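You operate a simulated robot arm through the tools that you are given. There is no shell and no other tool.

Carry out the task below with a simulated robot arm. There is one attempt and no reset: what you move stays moved.

## Task
Photograph the yellow band of the banded channel, then switch the panel off and cap the lens.
Fine: lens cap open, panel on, level the camera, focus till SHARP, press the shutter. Where these are worked on the way, their far stop is far enough and under half their travel is too little: lens cap.

It is judged by the outcome, as a careful person would: the job done as asked, and still so three seconds after it is handed in. It fails if anything else is knocked over, pushed out of place, dropped, spilled or broken. Lids that push on must go on centred and level and be pressed home; caps that screw on are set level and turned clockwise until they are tight.

## Robot
A 7-joint arm with a fingered hand, fixed in place. Base frame: the origin is at the foot of the arm, x ahead of it, y to its left, z up; the work surface is at about z = 0.92. Lengths are in m, angles in rad, forces in N, time in s.
With the tool pointing down near the work surface it reaches from about 0.28 to 0.7 m from the base axis. Its first joint turns from -1.204 to 3.002 rad. Payload 3.4 kg.
The TCP is the grasp point between the finger pads, 0.025 m short of the fingertips. In the tool frame z runs along the fingers and y along their closing line. Largest opening 0.088 m; the body of the gripper starts 0.029 m behind the TCP. The gripper is a hand of 5 fingers: y runs from the thumb to the fingers, the wrist lies at [-0.013, -0.097, -0.162] in the tool frame, and closing takes about 1.5 s.
Orientation is told as [roll, pitch, yaw] about the base's x, y, z axes, in that order, counted from this pose: with the fingers straight down and the wrist toward the robot, the tool's x, y and z point along [0, 1, 0], [1, 0, 0] and [0, 0, -1] of the base frame.

## Interface
- The arm moves only by the tool step_arm. Its argument "targets" is a list that holds one entry, the list of rows, each a list of 6 numbers: the shift along the tool's x, y, z in m, then the turn, a rotation vector about the tool's x, y, z in rad. In form: [[[tx, ty, tz, ax, ay, az], ...]]. A call has 1 to 20 rows; each row is the pose to reach, as a shift and turn from the pose commanded when the call began, along the tool's axes at that moment. "claw" is the closure, from 0 (fully open) to 1 (shut), set as the call begins (left out, the last holds). A row lasts 0.2 s, in which the tool goes at most 0.05 m and 0.15 rad; a call with a longer step from one row to the next is refused whole, and so is a gripper value outside its range. A pose out of reach is approached as far as the arm can. The call stops where the force on the tool passes 40 N (or 10 N more than at its start, if that is more) or the arm is blocked; 0.2 s more then pass. Each finger travels about 0.153 m/s and halts on what it meets, pressing with about 31 N; the grip force reading is that of the motor and also rises with nothing between the fingers. The clock runs only during rows and for 0.2 s after the last one: add rows that repeat a pose to give the fingers time. It gives the time, the measured TCP pose, the force on the tool (base axes), the opening and the grip force at its end, in the units of the frame above (readings bear some noise), with the torque about the TCP (base axes, N m) and any sound that the robot's microphone picked up.
- Cameras (640 x 400 px; columns grow to the right, rows downward): "scene" is fixed at [0.4061, -0.6565, 1.7727]; the picture's right is [1.00, 0.02, 0.00], its down [0.01, -0.84, -0.54] and it looks along [-0.01, 0.54, -0.84] (base axes); focal length 300 px, centre (320, 200). "wrist" rides on the gripper at [0.059, -0.079, -0.105] in the tool frame; the picture's right is [-0.73, 0.32, -0.61], its down [-0.62, -0.68, 0.38] and it looks along [-0.29, 0.66, 0.70] (tool axes); focal length 234 px, centre (320, 200). There is no depth. A picture from a camera that has moved, and an enlarged one, comes with that camera's place and axes in the base frame and with its lens. The place of the scene camera against the robot may be out by one fixed shift of up to 0.018 m in any direction.
- snapshot(camera): a new picture of that camera. It takes no simulated time.
- lift_body(by): slides the trunk up (or, below 0, down) by that many m; the arm rides with it, the base frame stays. It gives what a move gives, with no picture.
- set_fingers(index, middle, ring, little, thumb_bend, thumb_turn): sets how far each is bent, from 0 (flat) to 1 (curled in); at 0.3 the hand is open as for a grip, at 0.7 the pads meet at the TCP. One left out holds its place. A second passes; each finger stops where it meets its share of the squeeze, and holds until it gets a number again. A gripper value or a shape takes the hand back. It gives what a move gives, with no picture; readings hold the bend of each and the force on index, middle, ring, little, thumb and palm. thumb_turn goes from beside the hand (0) to across from the fingers (1), as for a grip.
- set_grasp(shape): the hand has 5 fingers and takes this shape, open, in about a second: jaw (thumb against the fingers, like two jaws); tri (thumb and two fingers); tip (a fingertip pinch); poke (one finger out to press); point (the index stretched); flat (the hand flat); cup (the hand cupped); fist (a fist). The gripper value then closes the fingers along that shape, each until it touches; the sizes above hold for jaw. It gives what a move gives, with no picture.
- close_up(camera, box): a new picture of the part [left, top, right, bottom] of that camera's present view, enlarged. It takes no simulated time.
- hand_in(): hands the job in; it is judged then, once.

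Places have to be worked out from the pictures, the camera data and where the tool is seen. Open the gripper and draw the arm clear of the work before you hand the job in, unless the task says otherwise.

The tools are called after ">>>" as name(argument=value, ...) on one line, values as JSON. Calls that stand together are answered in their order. step_arm: Moves the arm, as the interface text tells. Its arguments: {"type":"object","properties":{"targets":{"type":"array"},"claw":{"type":"number"}},"required":["targets"]} The other tools are called the same way: lift_body (by) slides the trunk up or down; set_grasp (shape) gives the hand a shape; set_fingers (index, middle, ring, little, thumb_bend, thumb_turn) moves the fingers one by one; snapshot (camera) takes a picture; close_up (camera, box) takes an enlarged picture of a part of a camera's view; hand_in () hands the job in.

At the start:

```text
time_s: 0.0
eef_pos: [0.2403, -0.3124, 1.4497]
tool_rot: [0.0, -0.002, 0.0]
wrist_force: [0.4, -0.4, 0.0]
torque: [-0.02, -0.02, 0.0]
grip_width: 0.0876
grasp_force: 0.0
shape: jaw
bend: [0.3, 0.3, 0.3, 0.3, 0.3, 0.98]
finger forces: [0.1, 0.0, 0.0, 0.1, 0.1, 0.0]
trunk travel left (down, up): [-0.775, 0.165]
```

scene: 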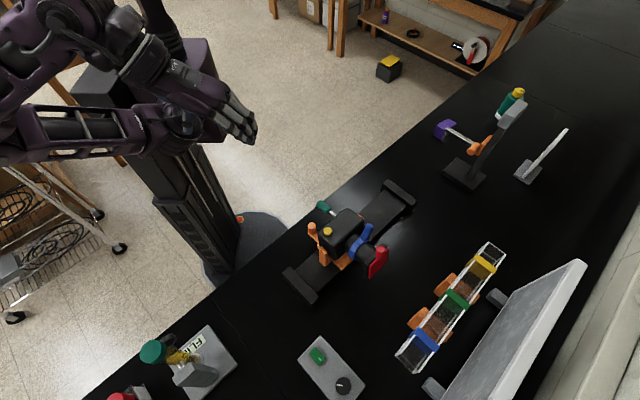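
wrist: 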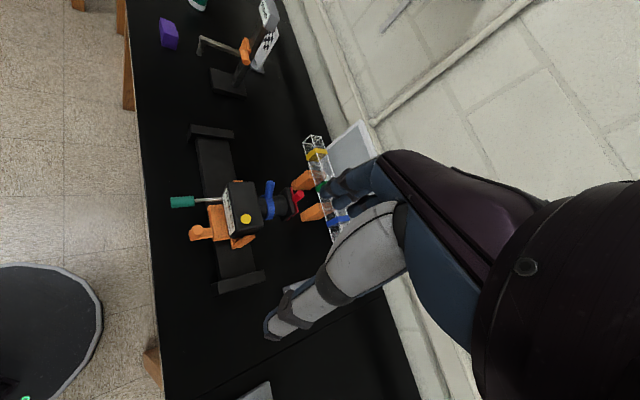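

The scene shows a camera on a rail, a banded channel with a light panel, and a control box with a green button and a black knob. I'll take enlarged pictures to work out what each part is.

>>> close_up(camera="scene", box=[270, 160, 430, 320])

>>> close_up(camera="scene", box=[380, 230, 600, 400])

>>> close_up(camera="scene", box=[280, 310, 400, 400])

>>> close_up(camera="wrist", box=[150, 110, 390, 310])

>>> close_up(camera="scene", box=[80, 310, 260, 400])

>>> close_up(camera="scene", box=[420, 70, 580, 200])

```text
2.50 times, centred on (350, 240) of scene
camera zoom: at [0.4061, -0.6565, 1.7727], right [1.0, 0.02, 0.0], down [0.01, -0.84, -0.54], along [-0.01, 0.54, -0.84], focal length 750 px, centre (245, 100)
```

zoom: 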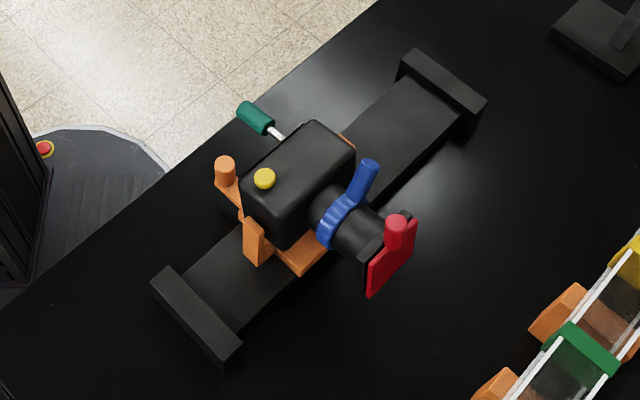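

```text
2.35 times, centred on (490, 315) of scene
camera zoom: at [0.4061, -0.6565, 1.7727], right [1.0, 0.02, 0.0], down [0.01, -0.84, -0.54], along [-0.01, 0.54, -0.84], focal length 706 px, centre (-80, -71)
```

zoom: 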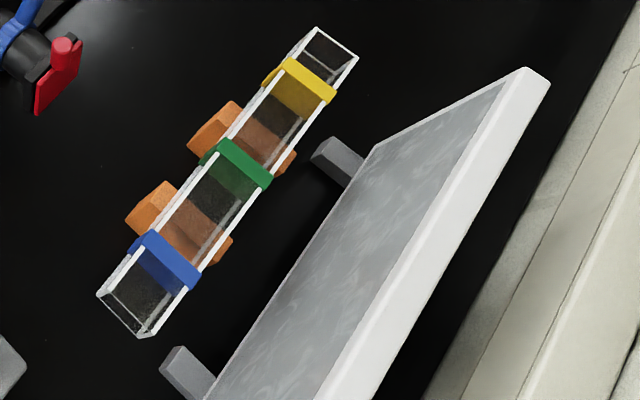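

```text
4.44 times, centred on (340, 355) of scene
camera zoom: at [0.4061, -0.6565, 1.7727], right [1.0, 0.02, 0.0], down [0.01, -0.84, -0.54], along [-0.01, 0.54, -0.84], focal length 1334 px, centre (231, -489)
```

zoom: 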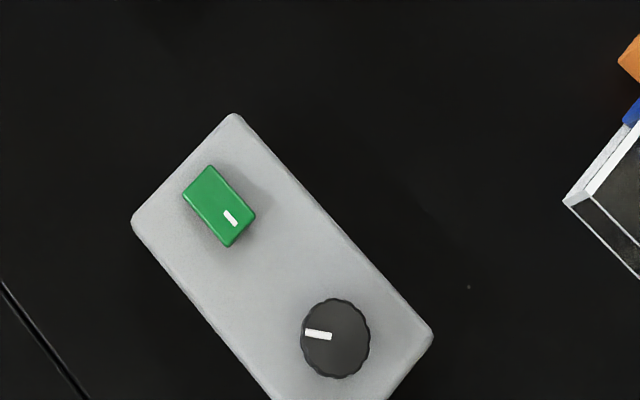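

```text
2.00 times, centred on (270, 210) of wrist
camera zoom: at [0.1617, -0.2538, 1.5548], right [0.32, -0.73, 0.61], down [-0.68, -0.62, -0.39], along [0.66, -0.29, -0.69], focal length 468 px, centre (420, 180)
```

zoom: 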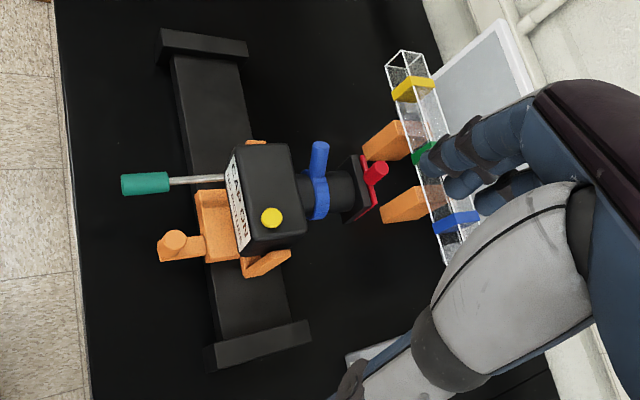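

```text
3.56 times, centred on (170, 355) of scene
camera zoom: at [0.4061, -0.6565, 1.7727], right [1.0, 0.02, 0.0], down [0.01, -0.84, -0.54], along [-0.01, 0.54, -0.84], focal length 1067 px, centre (853, -351)
```

zoom: 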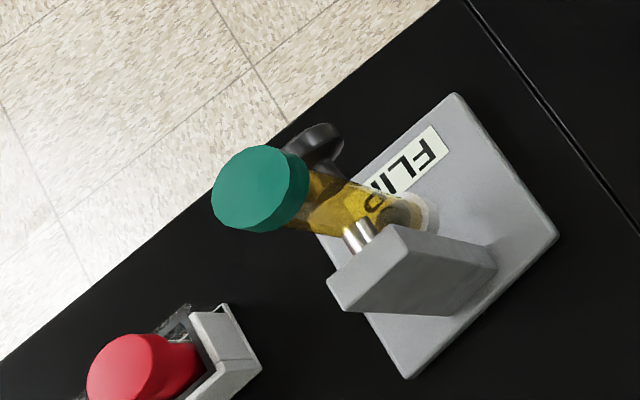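

```text
3.08 times, centred on (500, 135) of scene
camera zoom: at [0.4061, -0.6565, 1.7727], right [1.0, 0.02, 0.0], down [0.01, -0.84, -0.54], along [-0.01, 0.54, -0.84], focal length 923 px, centre (-234, 400)
```

zoom: 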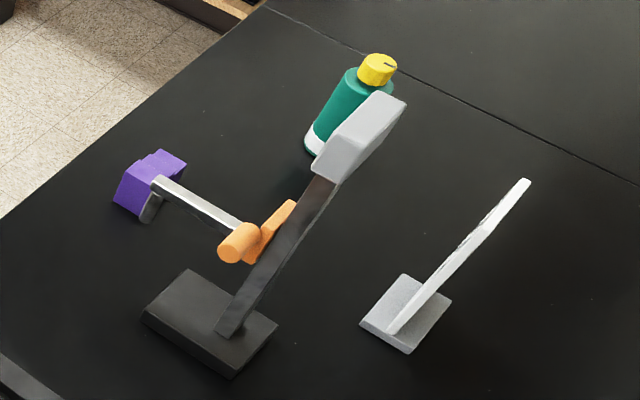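

I'd like to read the label on the back of the camera and see the mechanism, so I'm zooming further in from both cameras.

>>> close_up(camera="wrist", box=[160, 160, 320, 260])

>>> close_up(camera="wrist", box=[220, 180, 270, 250])

>>> close_up(camera="scene", box=[300, 190, 400, 290])

```text
4.00 times, centred on (240, 210) of wrist
camera zoom: at [0.1617, -0.2538, 1.5548], right [0.32, -0.73, 0.61], down [-0.68, -0.62, -0.39], along [0.66, -0.29, -0.69], focal length 937 px, centre (640, 160)
```

zoom: 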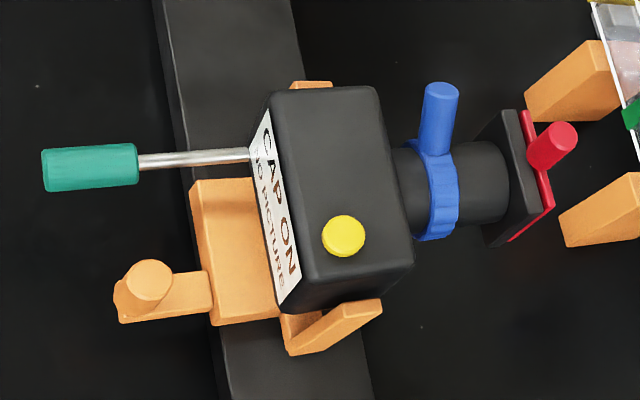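

```text
5.71 times, centred on (245, 215) of wrist
camera zoom: at [0.1617, -0.2538, 1.5548], right [0.32, -0.73, 0.61], down [-0.68, -0.62, -0.39], along [0.66, -0.29, -0.69], focal length 1338 px, centre (749, 114)
```

zoom: 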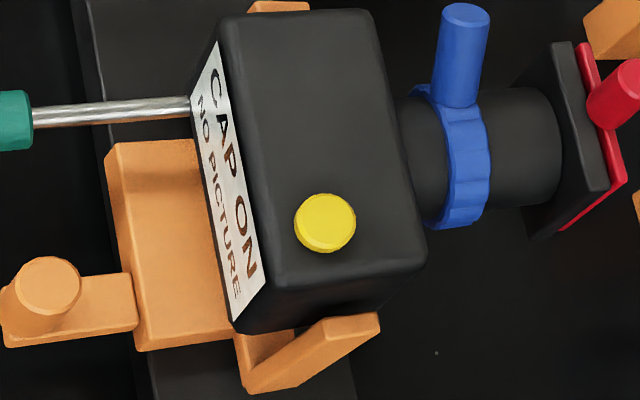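

```text
4.00 times, centred on (350, 240) of scene
camera zoom: at [0.4061, -0.6565, 1.7727], right [1.0, 0.02, 0.0], down [0.01, -0.84, -0.54], along [-0.01, 0.54, -0.84], focal length 1200 px, centre (200, 40)
```

zoom: 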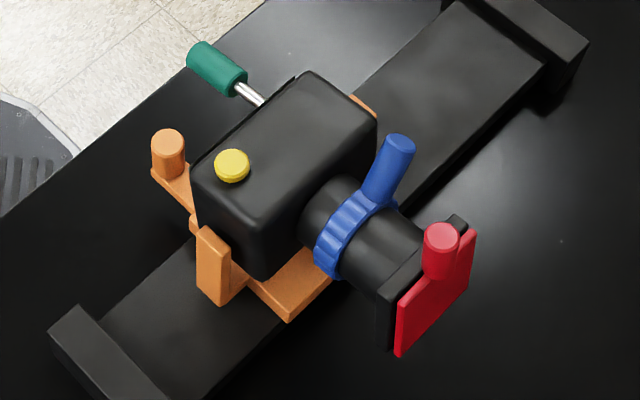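

The camera's back shows "CAP ON / NO PICTURE". I read the parts as an orange carriage post (slide), a green bar (tilt), a blue ring (focus), a red cap and a yellow shutter. I'll bring the hand down partway, staying well clear, to look at the mechanism from nearer.

>>> step_arm(targets=[[[0.01, 0.007, 0.035, 0, 0, 0], [0.02, 0.014, 0.07, 0, 0, 0], [0.03, 0.021, 0.105, 0, 0, 0], [0.04, 0.028, 0.14, 0, 0, 0], [0.05, 0.035, 0.175, 0, 0, 0], [0.06, 0.04, 0.2, 0, 0, 0]]])

>>> snapshot(camera="wrist")

>>> snapshot(camera="scene")

```text
time_s: 1.4
eef_pos: [0.3037, -0.2741, 1.2753]
tool_rot: [0.002, 0.0, 0.001]
wrist_force: [-0.8, 0.1, -0.6]
torque: [0.01, 0.02, -0.01]
grip_width: 0.0877
grasp_force: 0.0
shape: jaw
bend: [0.3, 0.3, 0.3, 0.3, 0.3, 0.98]
finger forces: [0.0, 0.0, 0.0, 0.1, 0.0, 0.1]
out of reach, approached as far as the arm can: row 5, 6
trunk travel left (down, up): [-0.775, 0.165]
```

```text
taken
camera wrist: at [0.2234, -0.2145, 1.3792], right [0.32, -0.73, 0.61], down [-0.68, -0.62, -0.38], along [0.66, -0.29, -0.7], focal length 234 px, centre (320, 200)
```

wrist: 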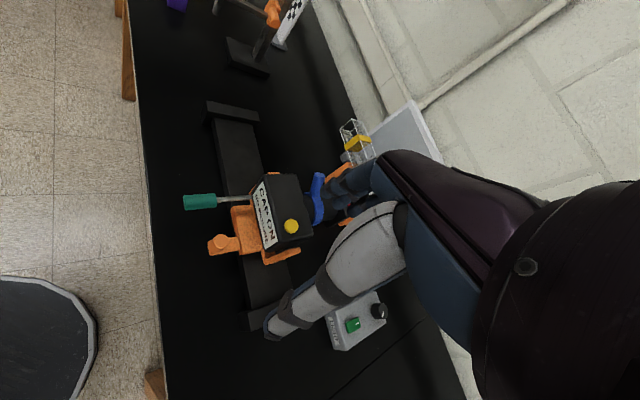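

```text
taken
```

scene: 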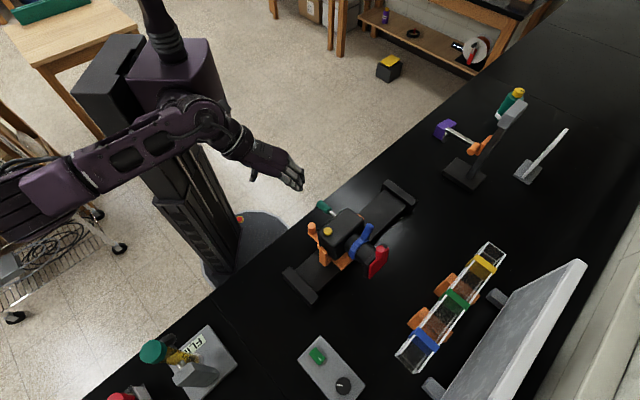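

The reach ran out at z≈1.27 with the trunk this high, so I'll raise the hand a little and then lower the trunk. That keeps the hand clear of the camera rig.

>>> step_arm(targets=[[[0, 0, -0.04, 0, 0, 0], [0, 0, -0.08, 0, 0, 0], [0, 0, -0.12, 0, 0, 0], [0, 0, -0.15, 0, 0, 0]]])

>>> lift_body(by=-0.2)

>>> snapshot(camera="wrist")

>>> snapshot(camera="scene")

```text
time_s: 2.4
eef_pos: [0.303, -0.2725, 1.4263]
tool_rot: [0.0, -0.002, 0.002]
wrist_force: [0.6, 0.7, -0.2]
torque: [-0.02, -0.01, -0.05]
grip_width: 0.0874
grasp_force: 0.0
shape: jaw
bend: [0.3, 0.3, 0.3, 0.3, 0.3, 0.98]
finger forces: [0.0, 0.0, 0.0, 0.0, 0.0, 0.1]
trunk travel left (down, up): [-0.775, 0.165]
```

```text
time_s: 4.6
eef_pos: [0.3024, -0.2724, 1.2242]
tool_rot: [0.0, -0.002, 0.0]
wrist_force: [0.2, 0.3, 0.1]
torque: [0.01, -0.01, 0.03]
grip_width: 0.0877
grasp_force: 0.1
shape: jaw
bend: [0.3, 0.3, 0.3, 0.3, 0.3, 0.98]
finger forces: [0.1, 0.0, 0.0, 0.0, 0.0, 0.1]
trunk travel left (down, up): [-0.575, 0.365]
```

```text
taken
camera wrist: at [0.2223, -0.2137, 1.3291], right [0.32, -0.73, 0.61], down [-0.68, -0.62, -0.38], along [0.66, -0.29, -0.69], focal length 234 px, centre (320, 200)
```

wrist: 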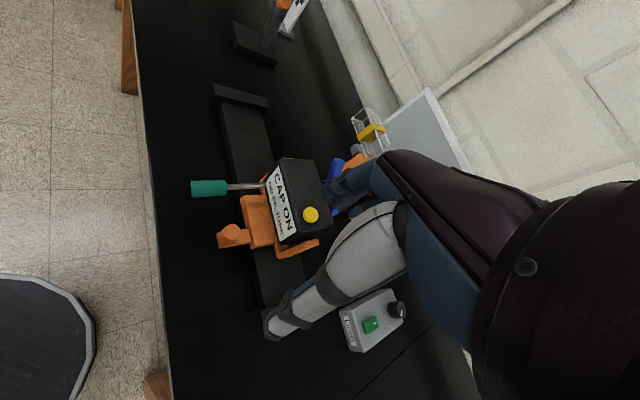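

```text
taken
```

scene: 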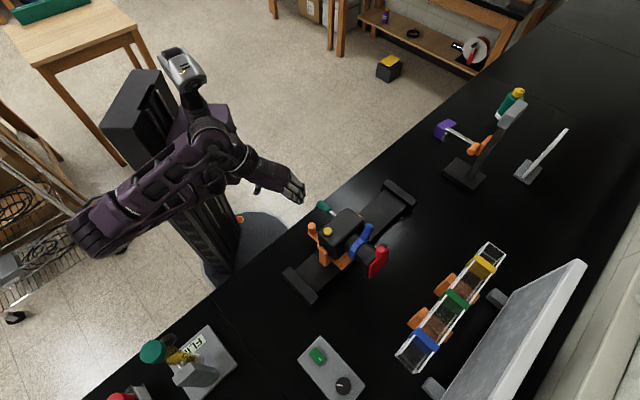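

Triangulating between the two views puts the shutter button near (0.420, -0.310, 1.088) and the orange post top near (0.375, -0.246, 0.995). The green grip is near (0.410, -0.183, 0.995), the red knob near (0.538, -0.377, 1.135) and the blue lever tip near (0.524, -0.303, 1.107). I'll zoom in on the cap and the control box before touching anything.

>>> close_up(camera="scene", box=[340, 215, 400, 290])

>>> close_up(camera="wrist", box=[330, 275, 420, 365])

>>> close_up(camera="wrist", box=[180, 140, 360, 270])

>>> close_up(camera="wrist", box=[330, 60, 480, 170])

```text
5.33 times, centred on (370, 252) of scene
camera zoom: at [0.4061, -0.6565, 1.7727], right [1.0, 0.02, 0.0], down [0.01, -0.84, -0.54], along [-0.01, 0.54, -0.84], focal length 1600 px, centre (53, -80)
```

zoom: 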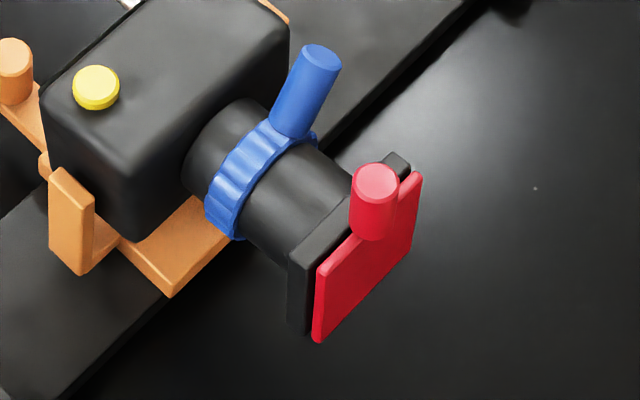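

```text
4.44 times, centred on (375, 320) of wrist
camera zoom: at [0.2223, -0.2137, 1.3291], right [0.32, -0.73, 0.61], down [-0.68, -0.62, -0.38], along [0.66, -0.29, -0.69], focal length 1041 px, centre (76, -333)
```

zoom: 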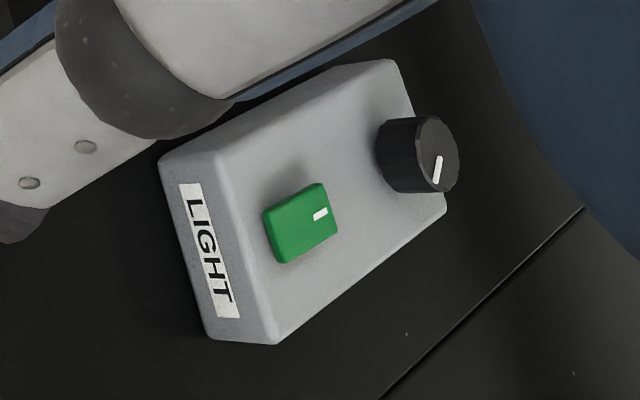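

```text
3.08 times, centred on (270, 205) of wrist
camera zoom: at [0.2223, -0.2137, 1.3291], right [0.32, -0.73, 0.61], down [-0.68, -0.62, -0.38], along [0.66, -0.29, -0.69], focal length 720 px, centre (474, 185)
```

zoom: 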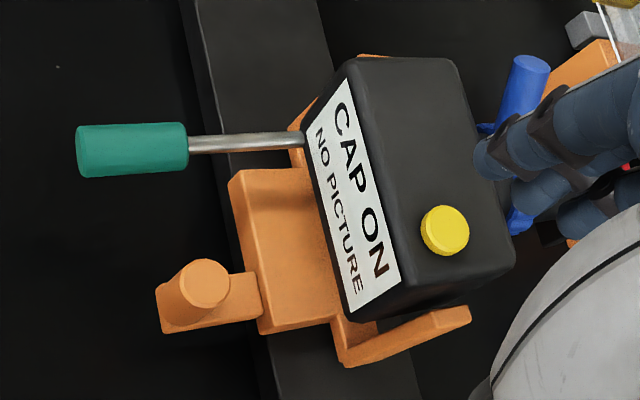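

```text
3.64 times, centred on (405, 115) of wrist
camera zoom: at [0.2223, -0.2137, 1.3291], right [0.32, -0.73, 0.61], down [-0.68, -0.62, -0.38], along [0.66, -0.29, -0.69], focal length 852 px, centre (11, 509)
```

zoom: 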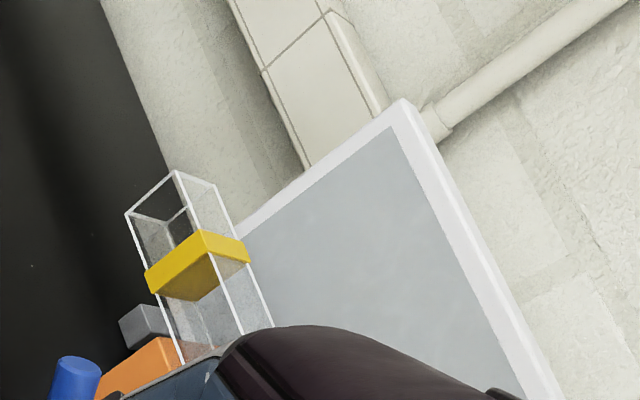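

The red cap is a plate in front of the lens hood with an upright knob at the middle of its top edge. The box is marked LIGHT, with a green rocker at about (0.396, -0.583, 0.969) and a dial beyond it. I'll take the poke shape here to see where the pressing fingertip sits.

>>> set_grasp(shape="poke")

>>> snapshot(camera="wrist")

>>> close_up(camera="scene", box=[220, 130, 340, 220])

```text
time_s: 5.5
eef_pos: [0.3018, -0.273, 1.2248]
tool_rot: [-0.001, -0.001, -0.001]
wrist_force: [-0.8, 0.1, 0.3]
torque: [0.01, 0.0, 0.03]
grip_width: 0.0
grasp_force: 0.0
shape: poke
bend: [0.7, 0.7, 0.99, 0.99, 1.0, 1.0]
finger forces: [0.0, 0.0, 0.0, 0.1, 0.1, 0.1]
trunk travel left (down, up): [-0.575, 0.365]
```

```text
taken
camera wrist: at [0.2224, -0.2138, 1.329], right [0.32, -0.73, 0.61], down [-0.68, -0.62, -0.39], along [0.66, -0.29, -0.69], focal length 234 px, centre (320, 200)
```

wrist: 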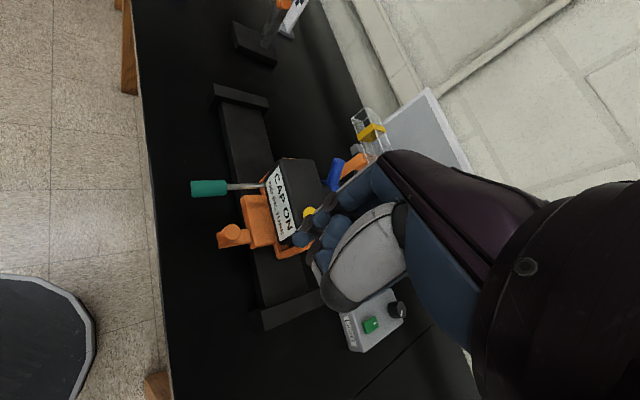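

```text
4.44 times, centred on (280, 175) of scene
camera zoom: at [0.4061, -0.6565, 1.7727], right [1.0, 0.02, 0.0], down [0.01, -0.84, -0.54], along [-0.01, 0.54, -0.84], focal length 1334 px, centre (498, 311)
```

zoom: 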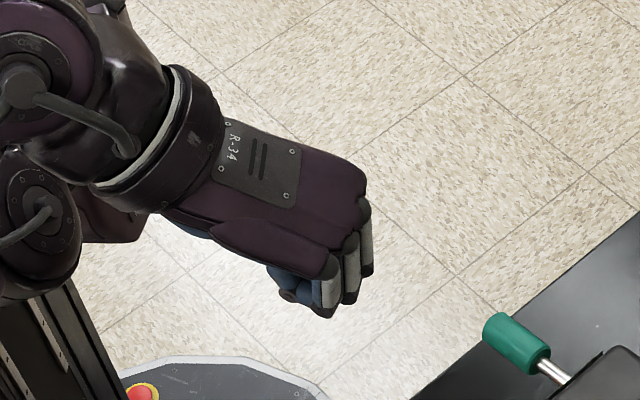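

In the poke shape, index and middle are straight while the others curl. I'll zoom in on the fingertips with the wrist camera to place the index tip relative to the TCP.

>>> close_up(camera="wrist", box=[280, 150, 440, 320])

>>> close_up(camera="scene", box=[270, 170, 310, 205])

```text
2.35 times, centred on (360, 235) of wrist
camera zoom: at [0.2224, -0.2138, 1.329], right [0.32, -0.73, 0.61], down [-0.68, -0.62, -0.39], along [0.66, -0.29, -0.69], focal length 551 px, centre (226, 118)
```

zoom: 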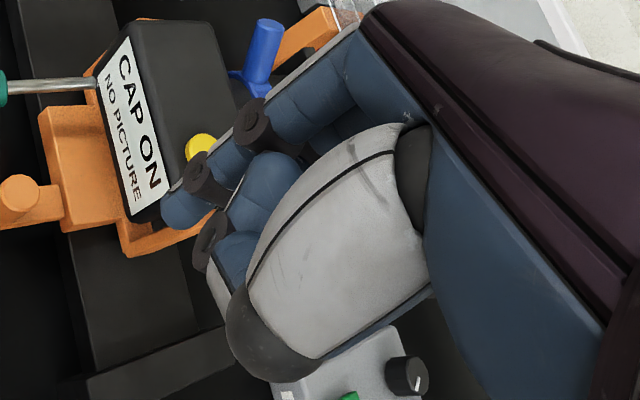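

```text
11.43 times, centred on (290, 188) of scene
camera zoom: at [0.4061, -0.6565, 1.7727], right [1.0, 0.02, 0.0], down [0.01, -0.84, -0.54], along [-0.01, 0.54, -0.84], focal length 3429 px, centre (663, 343)
```

zoom: 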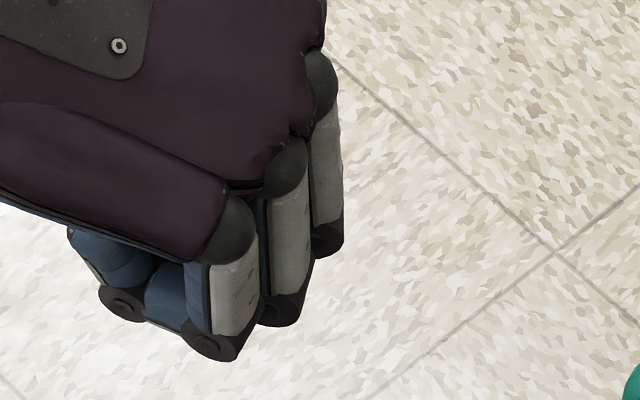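

I'll zoom hard on the red cap from the scene camera to look for guides or a hinge before deciding how to move it.

>>> close_up(camera="scene", box=[362, 236, 394, 282])

>>> close_up(camera="scene", box=[300, 340, 340, 370])

```text
8.70 times, centred on (378, 259) of scene
camera zoom: at [0.4061, -0.6565, 1.7727], right [1.0, 0.02, 0.0], down [0.01, -0.84, -0.54], along [-0.01, 0.54, -0.84], focal length 2609 px, centre (-184, -313)
```

zoom: 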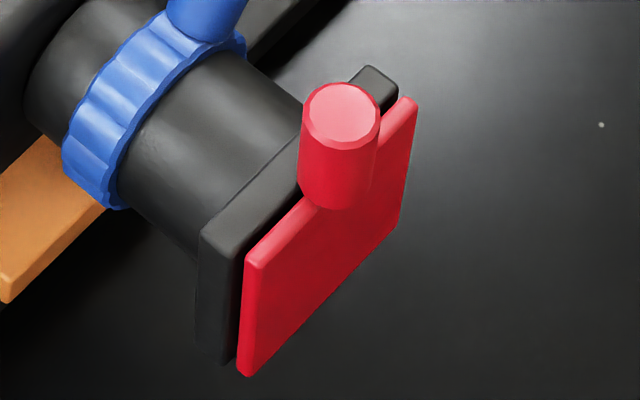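

```text
13.33 times, centred on (320, 355) of scene
camera zoom: at [0.4061, -0.6565, 1.7727], right [1.0, 0.02, 0.0], down [0.01, -0.84, -0.54], along [-0.01, 0.54, -0.84], focal length 4001 px, centre (320, -1867)
```

zoom: 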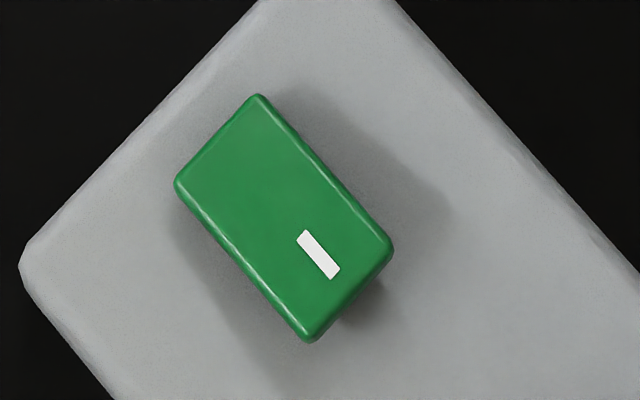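

The green rocker's marked end is raised, so the panel is off and pressing the marked end should turn it on. The cap looks like a plate moved by its knob, and the camera nose seems tipped up about 10°. I'll go up and over to a place beside the red knob with the hand yawed to match the camera's forward axis.

>>> step_arm(targets=[[[0, 0, -0.03, 0, 0, 0.1], [0, 0, -0.06, 0, 0, 0.2], [-0.0219, 0.0347, -0.06, 0, 0, 0.2975], [-0.0439, 0.0693, -0.06, 0, 0, 0.395], [-0.0658, 0.104, -0.06, 0, 0, 0.4925], [-0.0877, 0.1387, -0.06, 0, 0, 0.59], [-0.1097, 0.1733, -0.06, 0, 0, 0.6875], [-0.1316, 0.208, -0.06, 0, 0, 0.785]]])

>>> snapshot(camera="wrist")

>>> snapshot(camera="scene")

```text
time_s: 7.3
eef_pos: [0.5059, -0.4099, 1.2704]
tool_rot: [0.003, -0.003, -0.783]
wrist_force: [1.0, 0.0, -0.5]
torque: [0.0, 0.01, -0.01]
grip_width: 0.0
grasp_force: 0.0
shape: poke
bend: [0.7, 0.7, 0.99, 0.99, 1.0, 1.0]
finger forces: [0.0, 0.0, 0.0, 0.0, 0.0, 0.1]
out of reach, approached as far as the arm can: row 8
trunk travel left (down, up): [-0.575, 0.365]
```

```text
taken
camera wrist: at [0.491, -0.3122, 1.3751], right [-0.29, -0.74, 0.61], down [-0.92, 0.04, -0.39], along [0.26, -0.67, -0.69], focal length 234 px, centre (320, 200)
```

wrist: 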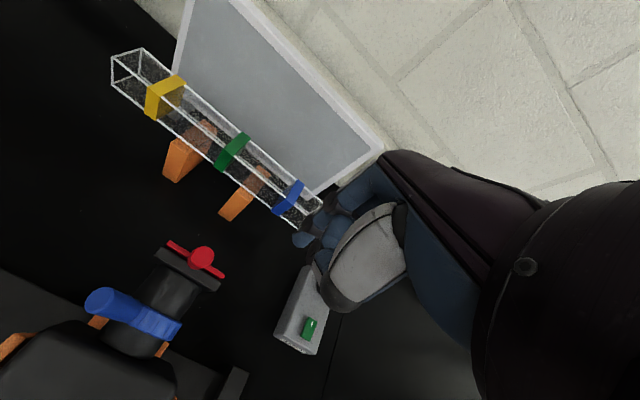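

```text
taken
```

scene: 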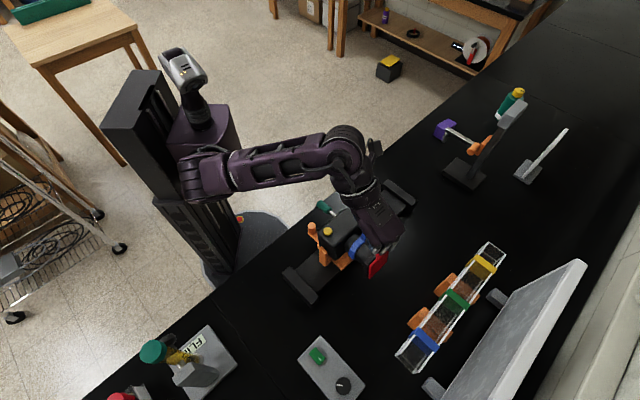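

This view looks along the camera's front. I'll enlarge the cap region and the box.

>>> close_up(camera="wrist", box=[80, 220, 260, 370])

>>> close_up(camera="wrist", box=[260, 170, 440, 360])

>>> close_up(camera="wrist", box=[100, 30, 340, 230])

```text
2.67 times, centred on (170, 295) of wrist
camera zoom: at [0.491, -0.3122, 1.3751], right [-0.29, -0.74, 0.61], down [-0.92, 0.04, -0.39], along [0.26, -0.67, -0.69], focal length 624 px, centre (720, -53)
```

zoom: 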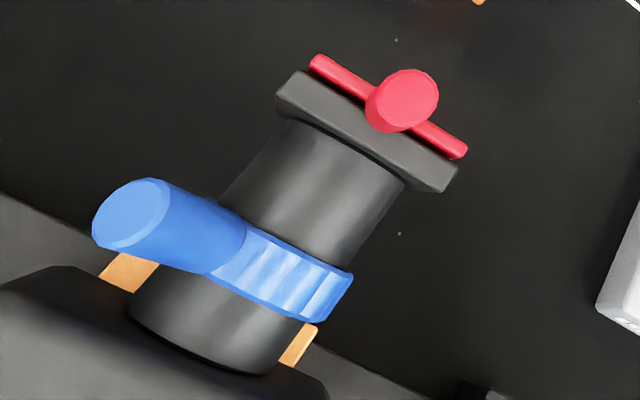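

```text
2.11 times, centred on (350, 265) of wrist
camera zoom: at [0.491, -0.3122, 1.3751], right [-0.29, -0.74, 0.61], down [-0.92, 0.04, -0.39], along [0.26, -0.67, -0.69], focal length 493 px, centre (257, 63)
```

zoom: 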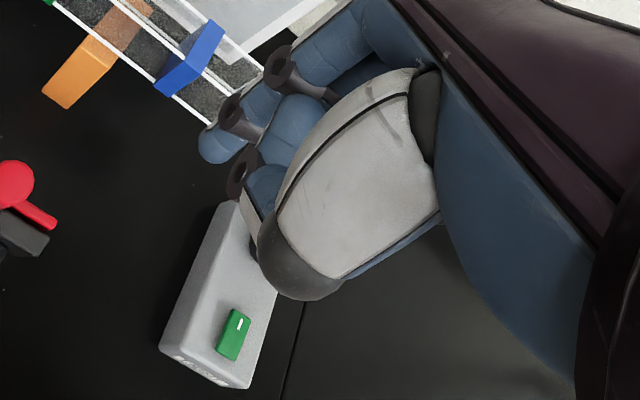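

```text
2.00 times, centred on (220, 130) of wrist
camera zoom: at [0.491, -0.3122, 1.3751], right [-0.29, -0.74, 0.61], down [-0.92, 0.04, -0.39], along [0.26, -0.67, -0.69], focal length 468 px, centre (520, 340)
```

zoom: 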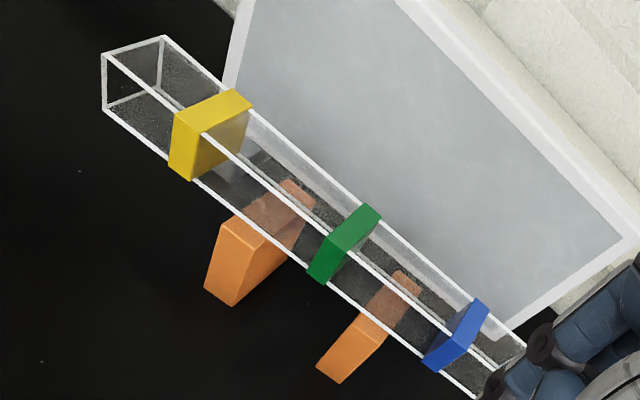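

I place the red knob's axis near (0.531, -0.375) with its top at z≈1.14, and the two pressing fingers' front edge about 0.02 to the +u side of the TCP. I'll descend beside the knob in two stages, first to about z 1.20 to check the command offset.

>>> step_arm(targets=[[[0.001, -0.003, 0.03, 0, 0, 0], [0.002, -0.006, 0.06, 0, 0, 0], [0.002, -0.007, 0.07, 0, 0, 0]]])

>>> snapshot(camera="wrist")

```text
time_s: 8.1
eef_pos: [0.5007, -0.4023, 1.2012]
tool_rot: [0.001, -0.002, -0.784]
wrist_force: [0.1, 0.2, -0.2]
torque: [0.02, -0.01, -0.01]
grip_width: 0.0002
grasp_force: 0.0
shape: poke
bend: [0.7, 0.7, 0.99, 0.99, 1.0, 1.0]
finger forces: [0.1, 0.1, 0.0, 0.1, 0.0, 0.0]
trunk travel left (down, up): [-0.575, 0.365]
```

```text
taken
camera wrist: at [0.4856, -0.3032, 1.3056], right [-0.29, -0.74, 0.61], down [-0.92, 0.04, -0.39], along [0.26, -0.67, -0.7], focal length 234 px, centre (320, 200)
```

wrist: 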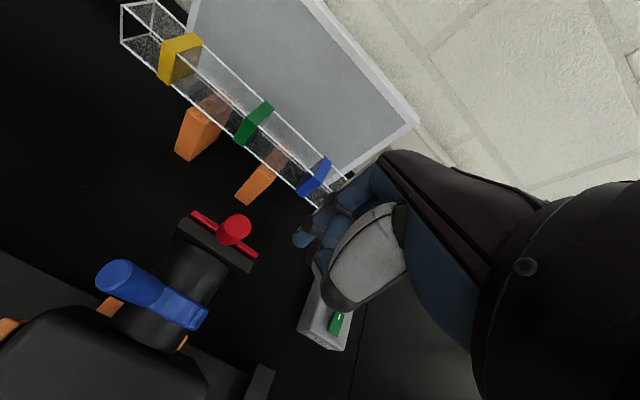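

The knob reads at (0.5305, -0.3735, 1.14), and I'm 0.041 short of it along the rail direction and in line with it. I'll go down so the tips sit beside the knob, then push gently along +u (the tool's +x).

>>> step_arm(targets=[[[0, 0, 0.03, 0, 0, 0], [0, 0, 0.06, 0, 0, 0], [0.004, 0, 0.062, 0, 0, 0], [0.008, 0, 0.062, 0, 0, 0], [0.012, 0, 0.062, 0, 0, 0], [0.016, 0, 0.062, 0, 0, 0], [0.02, 0, 0.062, 0, 0, 0]]])

>>> snapshot(camera="wrist")

>>> close_up(camera="scene", box=[300, 190, 420, 290])

```text
time_s: 9.7
eef_pos: [0.5135, -0.389, 1.1404]
tool_rot: [0.001, -0.001, -0.786]
wrist_force: [-0.5, -0.9, -1.3]
torque: [0.03, 0.0, -0.01]
grip_width: 0.0002
grasp_force: 0.0
shape: poke
bend: [0.7, 0.7, 0.99, 0.99, 1.0, 1.0]
finger forces: [1.2, 0.0, 0.0, 0.0, 0.0, 0.0]
trunk travel left (down, up): [-0.575, 0.365]
```

```text
taken
camera wrist: at [0.4984, -0.2904, 1.2443], right [-0.29, -0.74, 0.61], down [-0.92, 0.04, -0.39], along [0.26, -0.67, -0.7], focal length 234 px, centre (320, 200)
```

wrist: 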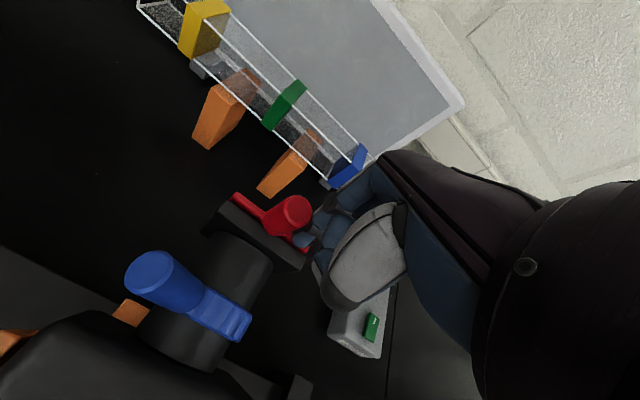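

```text
4.00 times, centred on (360, 240) of scene
camera zoom: at [0.4061, -0.6565, 1.7727], right [1.0, 0.02, 0.0], down [0.01, -0.84, -0.54], along [-0.01, 0.54, -0.84], focal length 1200 px, centre (160, 40)
```

zoom: 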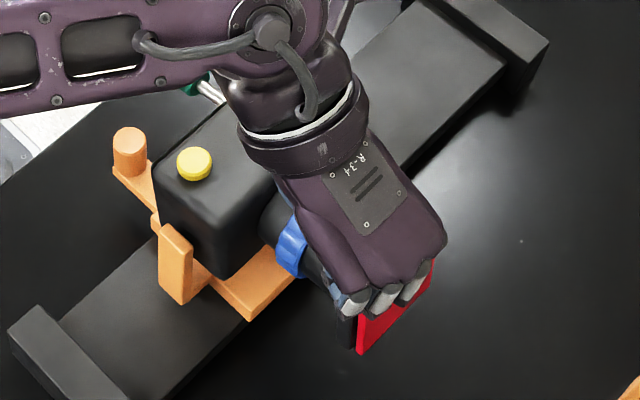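

The index touches the knob at about 1 N. I'll push on another 0.02 along +u and watch the force and the plate.

>>> step_arm(targets=[[[0.005, 0, 0, 0, 0, 0], [0.01, 0, 0, 0, 0, 0], [0.015, 0, 0, 0, 0, 0], [0.02, 0, 0, 0, 0, 0]]])

>>> snapshot(camera="wrist")

>>> close_up(camera="scene", box=[300, 190, 420, 290])

```text
time_s: 10.7
eef_pos: [0.5288, -0.3726, 1.1387]
tool_rot: [0.002, -0.003, -0.786]
wrist_force: [0.3, -0.9, -0.4]
torque: [-0.03, -0.02, -0.03]
grip_width: 0.0001
grasp_force: 0.0
shape: poke
bend: [0.7, 0.7, 0.99, 0.99, 1.0, 1.0]
finger forces: [1.1, 0.0, 0.0, 0.1, 0.0, 0.0]
trunk travel left (down, up): [-0.575, 0.365]
```

```text
taken
camera wrist: at [0.5136, -0.2752, 1.2439], right [-0.29, -0.74, 0.61], down [-0.92, 0.04, -0.39], along [0.26, -0.67, -0.7], focal length 234 px, centre (320, 200)
```

wrist: 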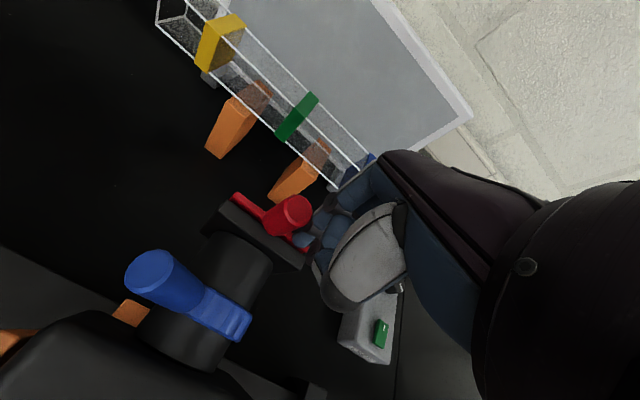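

```text
4.00 times, centred on (360, 240) of scene
camera zoom: at [0.4061, -0.6565, 1.7727], right [1.0, 0.02, 0.0], down [0.01, -0.84, -0.54], along [-0.01, 0.54, -0.84], focal length 1200 px, centre (160, 40)
```

zoom: 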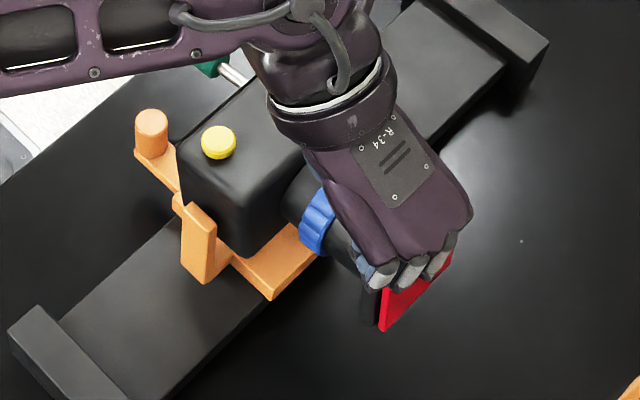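

The whole carriage slid about 0.025 along the rail under just 1 N, so it moves freely and the cap did not slide that way. The knob is now near (0.549, -0.354). I'll back off, lift over and set the fingers behind the knob, to see whether the cap folds forward.

>>> step_arm(targets=[[[-0.015, 0, 0, 0, 0, 0], [-0.015, 0, -0.035, 0, 0, 0], [-0.005, -0.015, -0.06, 0, 0, 0], [0.0274, -0.032, -0.06, 0, 0, 0], [0.0274, -0.032, -0.03, 0, 0, 0], [0.0274, -0.032, 0.0, 0, 0, 0]]])

>>> snapshot(camera="wrist")

>>> close_up(camera="scene", box=[300, 190, 420, 290])

```text
time_s: 12.1
eef_pos: [0.5257, -0.3307, 1.1376]
tool_rot: [0.001, -0.003, -0.787]
wrist_force: [-0.2, 0.3, 0.2]
torque: [-0.04, 0.0, -0.01]
grip_width: 0.0001
grasp_force: 0.0
shape: poke
bend: [0.7, 0.7, 0.99, 0.99, 1.0, 1.0]
finger forces: [0.0, 0.0, 0.0, 0.0, 0.0, 0.0]
trunk travel left (down, up): [-0.575, 0.365]
```

```text
taken
camera wrist: at [0.5101, -0.2326, 1.2419], right [-0.29, -0.74, 0.61], down [-0.92, 0.04, -0.39], along [0.26, -0.67, -0.7], focal length 234 px, centre (320, 200)
```

wrist: 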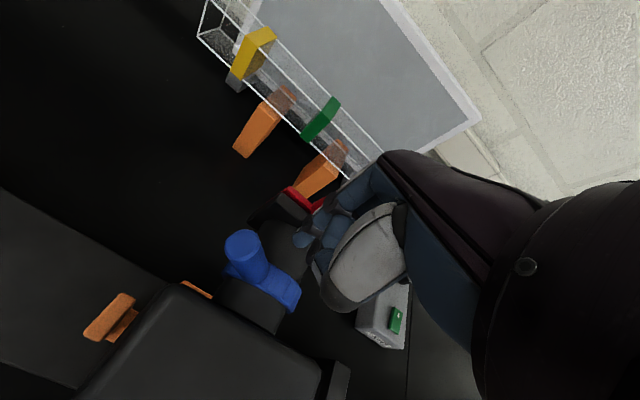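

```text
4.00 times, centred on (360, 240) of scene
camera zoom: at [0.4061, -0.6565, 1.7727], right [1.0, 0.02, 0.0], down [0.01, -0.84, -0.54], along [-0.01, 0.54, -0.84], focal length 1200 px, centre (160, 40)
```

zoom: 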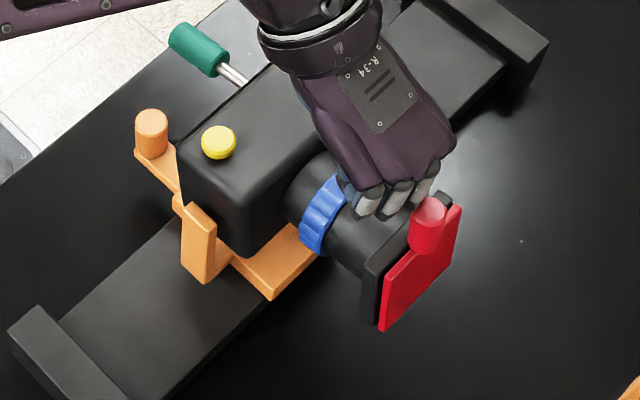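

The fingers are now behind the knob. I'll push gently forward along the tool's +y, in small steps.

>>> step_arm(targets=[[[0, 0.005, 0, 0, 0, 0], [0, 0.01, 0, 0, 0, 0], [0, 0.014, 0, 0, 0, 0], [0, 0.018, 0, 0, 0, 0], [0, 0.022, 0, 0, 0, 0], [0, 0.026, 0, 0, 0, 0]]])

>>> snapshot(camera="wrist")

>>> close_up(camera="scene", box=[300, 190, 420, 290])

```text
time_s: 13.5
eef_pos: [0.5417, -0.3486, 1.1388]
tool_rot: [0.001, -0.002, -0.784]
wrist_force: [0.4, 0.0, -0.5]
torque: [0.03, 0.0, 0.03]
grip_width: 0.0
grasp_force: 0.0
shape: poke
bend: [0.7, 0.7, 0.99, 0.99, 1.0, 1.0]
finger forces: [0.0, 0.7, 0.0, 0.0, 0.0, 0.0]
trunk travel left (down, up): [-0.575, 0.365]
```

```text
taken
camera wrist: at [0.5284, -0.2514, 1.244], right [-0.29, -0.74, 0.61], down [-0.92, 0.04, -0.39], along [0.26, -0.67, -0.7], focal length 234 px, centre (320, 200)
```

wrist: 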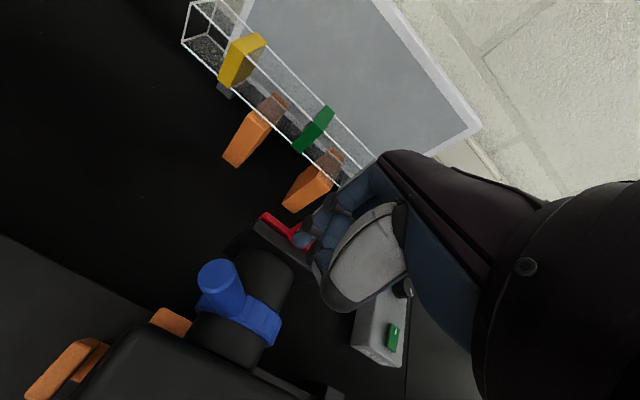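

```text
4.00 times, centred on (360, 240) of scene
camera zoom: at [0.4061, -0.6565, 1.7727], right [1.0, 0.02, 0.0], down [0.01, -0.84, -0.54], along [-0.01, 0.54, -0.84], focal length 1200 px, centre (160, 40)
```

zoom: 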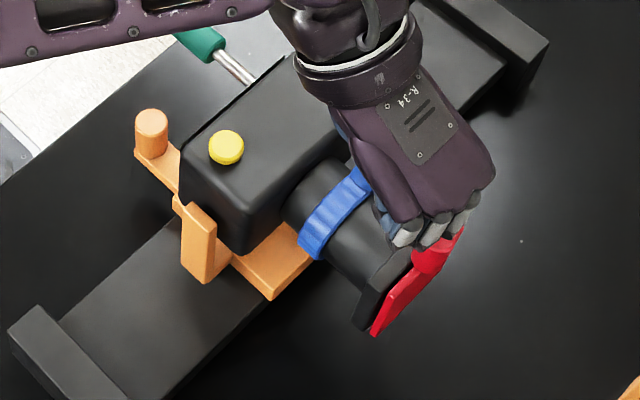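

The push tipped the whole camera nose-down a little at under 1 N, so the cap doesn't fold forward and the tilt joint moves easily. I'll back off and lift to look at the camera's attitude and the cap.

>>> step_arm(targets=[[[0, -0.012, 0, 0, 0, 0], [0, -0.012, -0.04, 0, 0, 0], [0, -0.03, -0.08, 0, 0, 0], [0, -0.06, -0.09, 0, 0, 0], [0, -0.1, -0.1, 0, 0, 0], [0, -0.14, -0.1, 0, 0, 0], [0, -0.18, -0.1, 0, 0, 0], [0, -0.22, -0.1, 0, 0, 0]]])

>>> snapshot(camera="wrist")

>>> close_up(camera="scene", box=[300, 190, 420, 290])

```text
time_s: 15.3
eef_pos: [0.389, -0.2321, 1.1995]
tool_rot: [0.012, -0.002, -0.779]
wrist_force: [-0.4, 0.6, -0.5]
torque: [0.03, 0.02, -0.03]
grip_width: 0.0
grasp_force: 0.0
shape: poke
bend: [0.7, 0.7, 0.99, 0.99, 1.0, 1.0]
finger forces: [0.1, 0.0, 0.0, 0.0, 0.1, 0.0]
out of reach, approached as far as the arm can: row 5, 6, 7, 8
trunk travel left (down, up): [-0.575, 0.365]
```

```text
taken
camera wrist: at [0.3726, -0.1353, 1.3041], right [-0.29, -0.75, 0.6], down [-0.92, 0.04, -0.39], along [0.27, -0.66, -0.7], focal length 234 px, centre (320, 200)
```

wrist: 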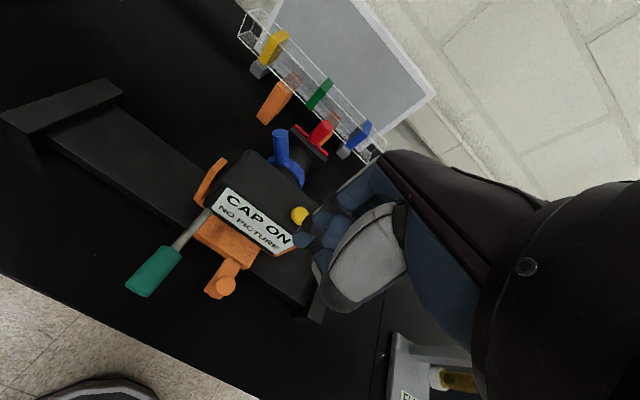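

```text
4.00 times, centred on (360, 240) of scene
camera zoom: at [0.4061, -0.6565, 1.7727], right [1.0, 0.02, 0.0], down [0.01, -0.84, -0.54], along [-0.01, 0.54, -0.84], focal length 1200 px, centre (160, 40)
```

zoom: 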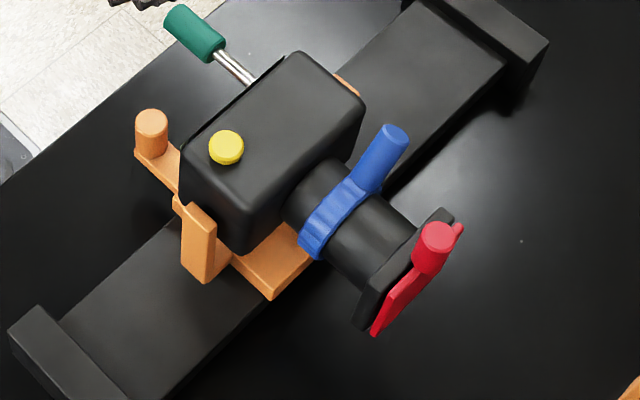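

The arm is at its near limit but clear. I'll enlarge the wrist view to read the display and judge the tilt.

>>> close_up(camera="wrist", box=[110, 110, 350, 310])

>>> close_up(camera="wrist", box=[250, 105, 350, 190])

>>> snapshot(camera="scene")

```text
2.00 times, centred on (230, 210) of wrist
camera zoom: at [0.3726, -0.1353, 1.3041], right [-0.29, -0.75, 0.6], down [-0.92, 0.04, -0.39], along [0.27, -0.66, -0.7], focal length 468 px, centre (500, 180)
```

zoom: 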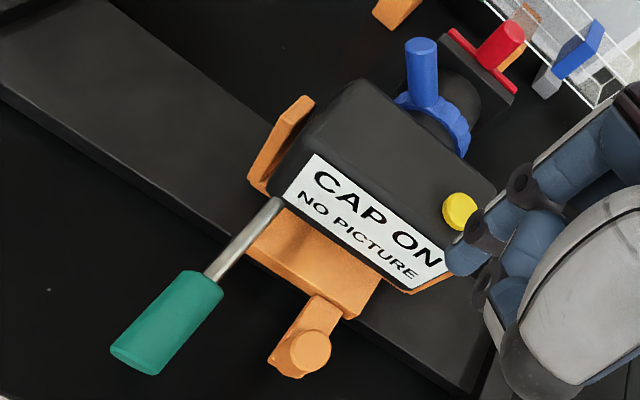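

```text
4.71 times, centred on (300, 148) of wrist
camera zoom: at [0.3726, -0.1353, 1.3041], right [-0.29, -0.75, 0.6], down [-0.92, 0.04, -0.39], along [0.27, -0.66, -0.7], focal length 1102 px, centre (414, 447)
```

zoom: 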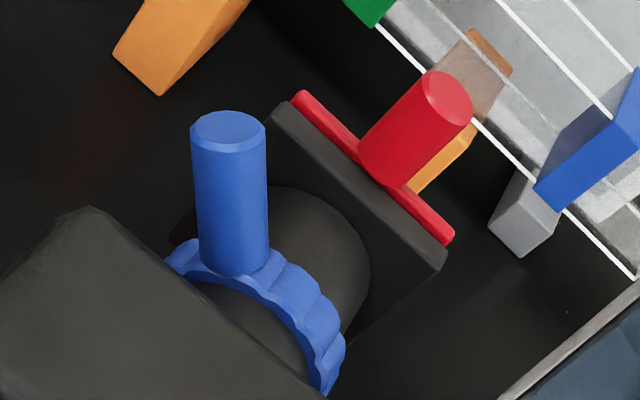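

```text
taken
```

scene: 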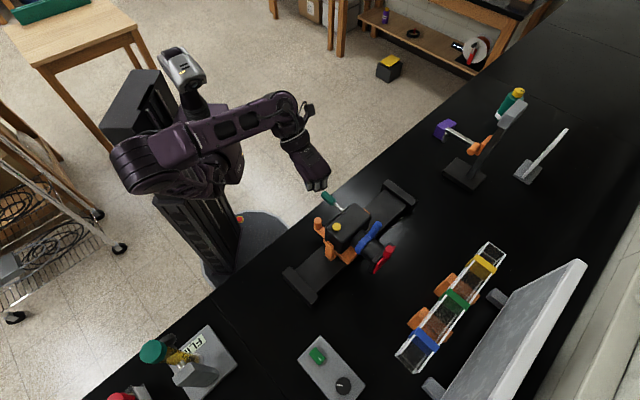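

Comparing knob top and base, the camera now looks roughly level: the knob stands upright near (0.565, -0.372), from z≈1.08 to 1.11. The cap itself hasn't moved, so I'll try gripping the knob from above with the jaw shape and testing a straight lift.

>>> set_grasp(shape="jaw")

>>> step_arm(targets=[[[0.004, 0.037, 0, 0, 0, 0], [0.008, 0.074, 0, 0, 0, 0], [0.012, 0.111, 0, 0, 0, 0], [0.016, 0.148, 0, 0, 0, 0], [0.02, 0.185, 0, 0, 0, 0], [0.0255, 0.223, 0, 0, 0, 0]]])

>>> snapshot(camera="wrist")

>>> close_up(camera="scene", box=[300, 190, 420, 290])

```text
time_s: 16.2
eef_pos: [0.3907, -0.2334, 1.2007]
tool_rot: [0.009, -0.001, -0.777]
wrist_force: [0.2, -0.1, 0.1]
torque: [-0.01, -0.01, 0.02]
grip_width: 0.088
grasp_force: 0.2
shape: jaw
bend: [0.3, 0.3, 0.3, 0.3, 0.3, 0.98]
finger forces: [0.0, 0.0, 0.0, 0.0, 0.1, 0.0]
trunk travel left (down, up): [-0.575, 0.365]
```

```text
time_s: 17.6
eef_pos: [0.5645, -0.3703, 1.199]
tool_rot: [-0.001, -0.001, -0.784]
wrist_force: [0.3, -0.1, 0.5]
torque: [-0.03, 0.01, 0.0]
grip_width: 0.0879
grasp_force: 0.1
shape: jaw
bend: [0.3, 0.3, 0.3, 0.3, 0.3, 0.98]
finger forces: [0.0, 0.0, 0.0, 0.0, 0.0, 0.1]
trunk travel left (down, up): [-0.575, 0.365]
```

```text
taken
camera wrist: at [0.5501, -0.2724, 1.3032], right [-0.28, -0.74, 0.61], down [-0.92, 0.04, -0.38], along [0.26, -0.67, -0.7], focal length 234 px, centre (320, 200)
```

wrist: 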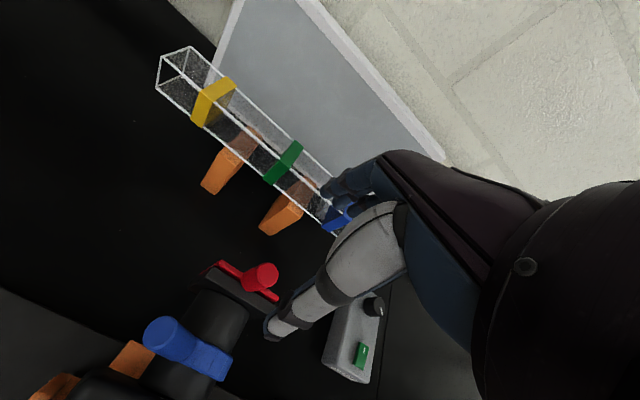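

```text
4.00 times, centred on (360, 240) of scene
camera zoom: at [0.4061, -0.6565, 1.7727], right [1.0, 0.02, 0.0], down [0.01, -0.84, -0.54], along [-0.01, 0.54, -0.84], focal length 1200 px, centre (160, 40)
```

zoom: 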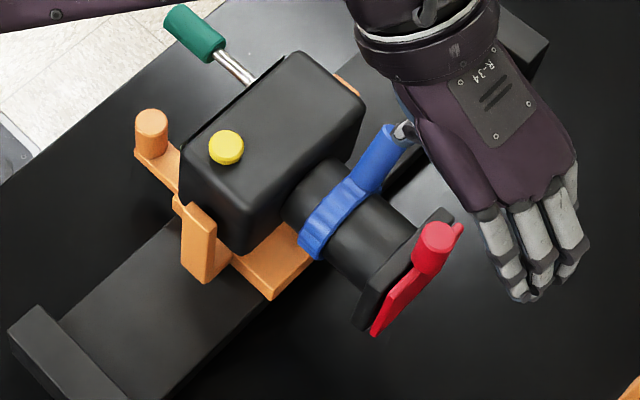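

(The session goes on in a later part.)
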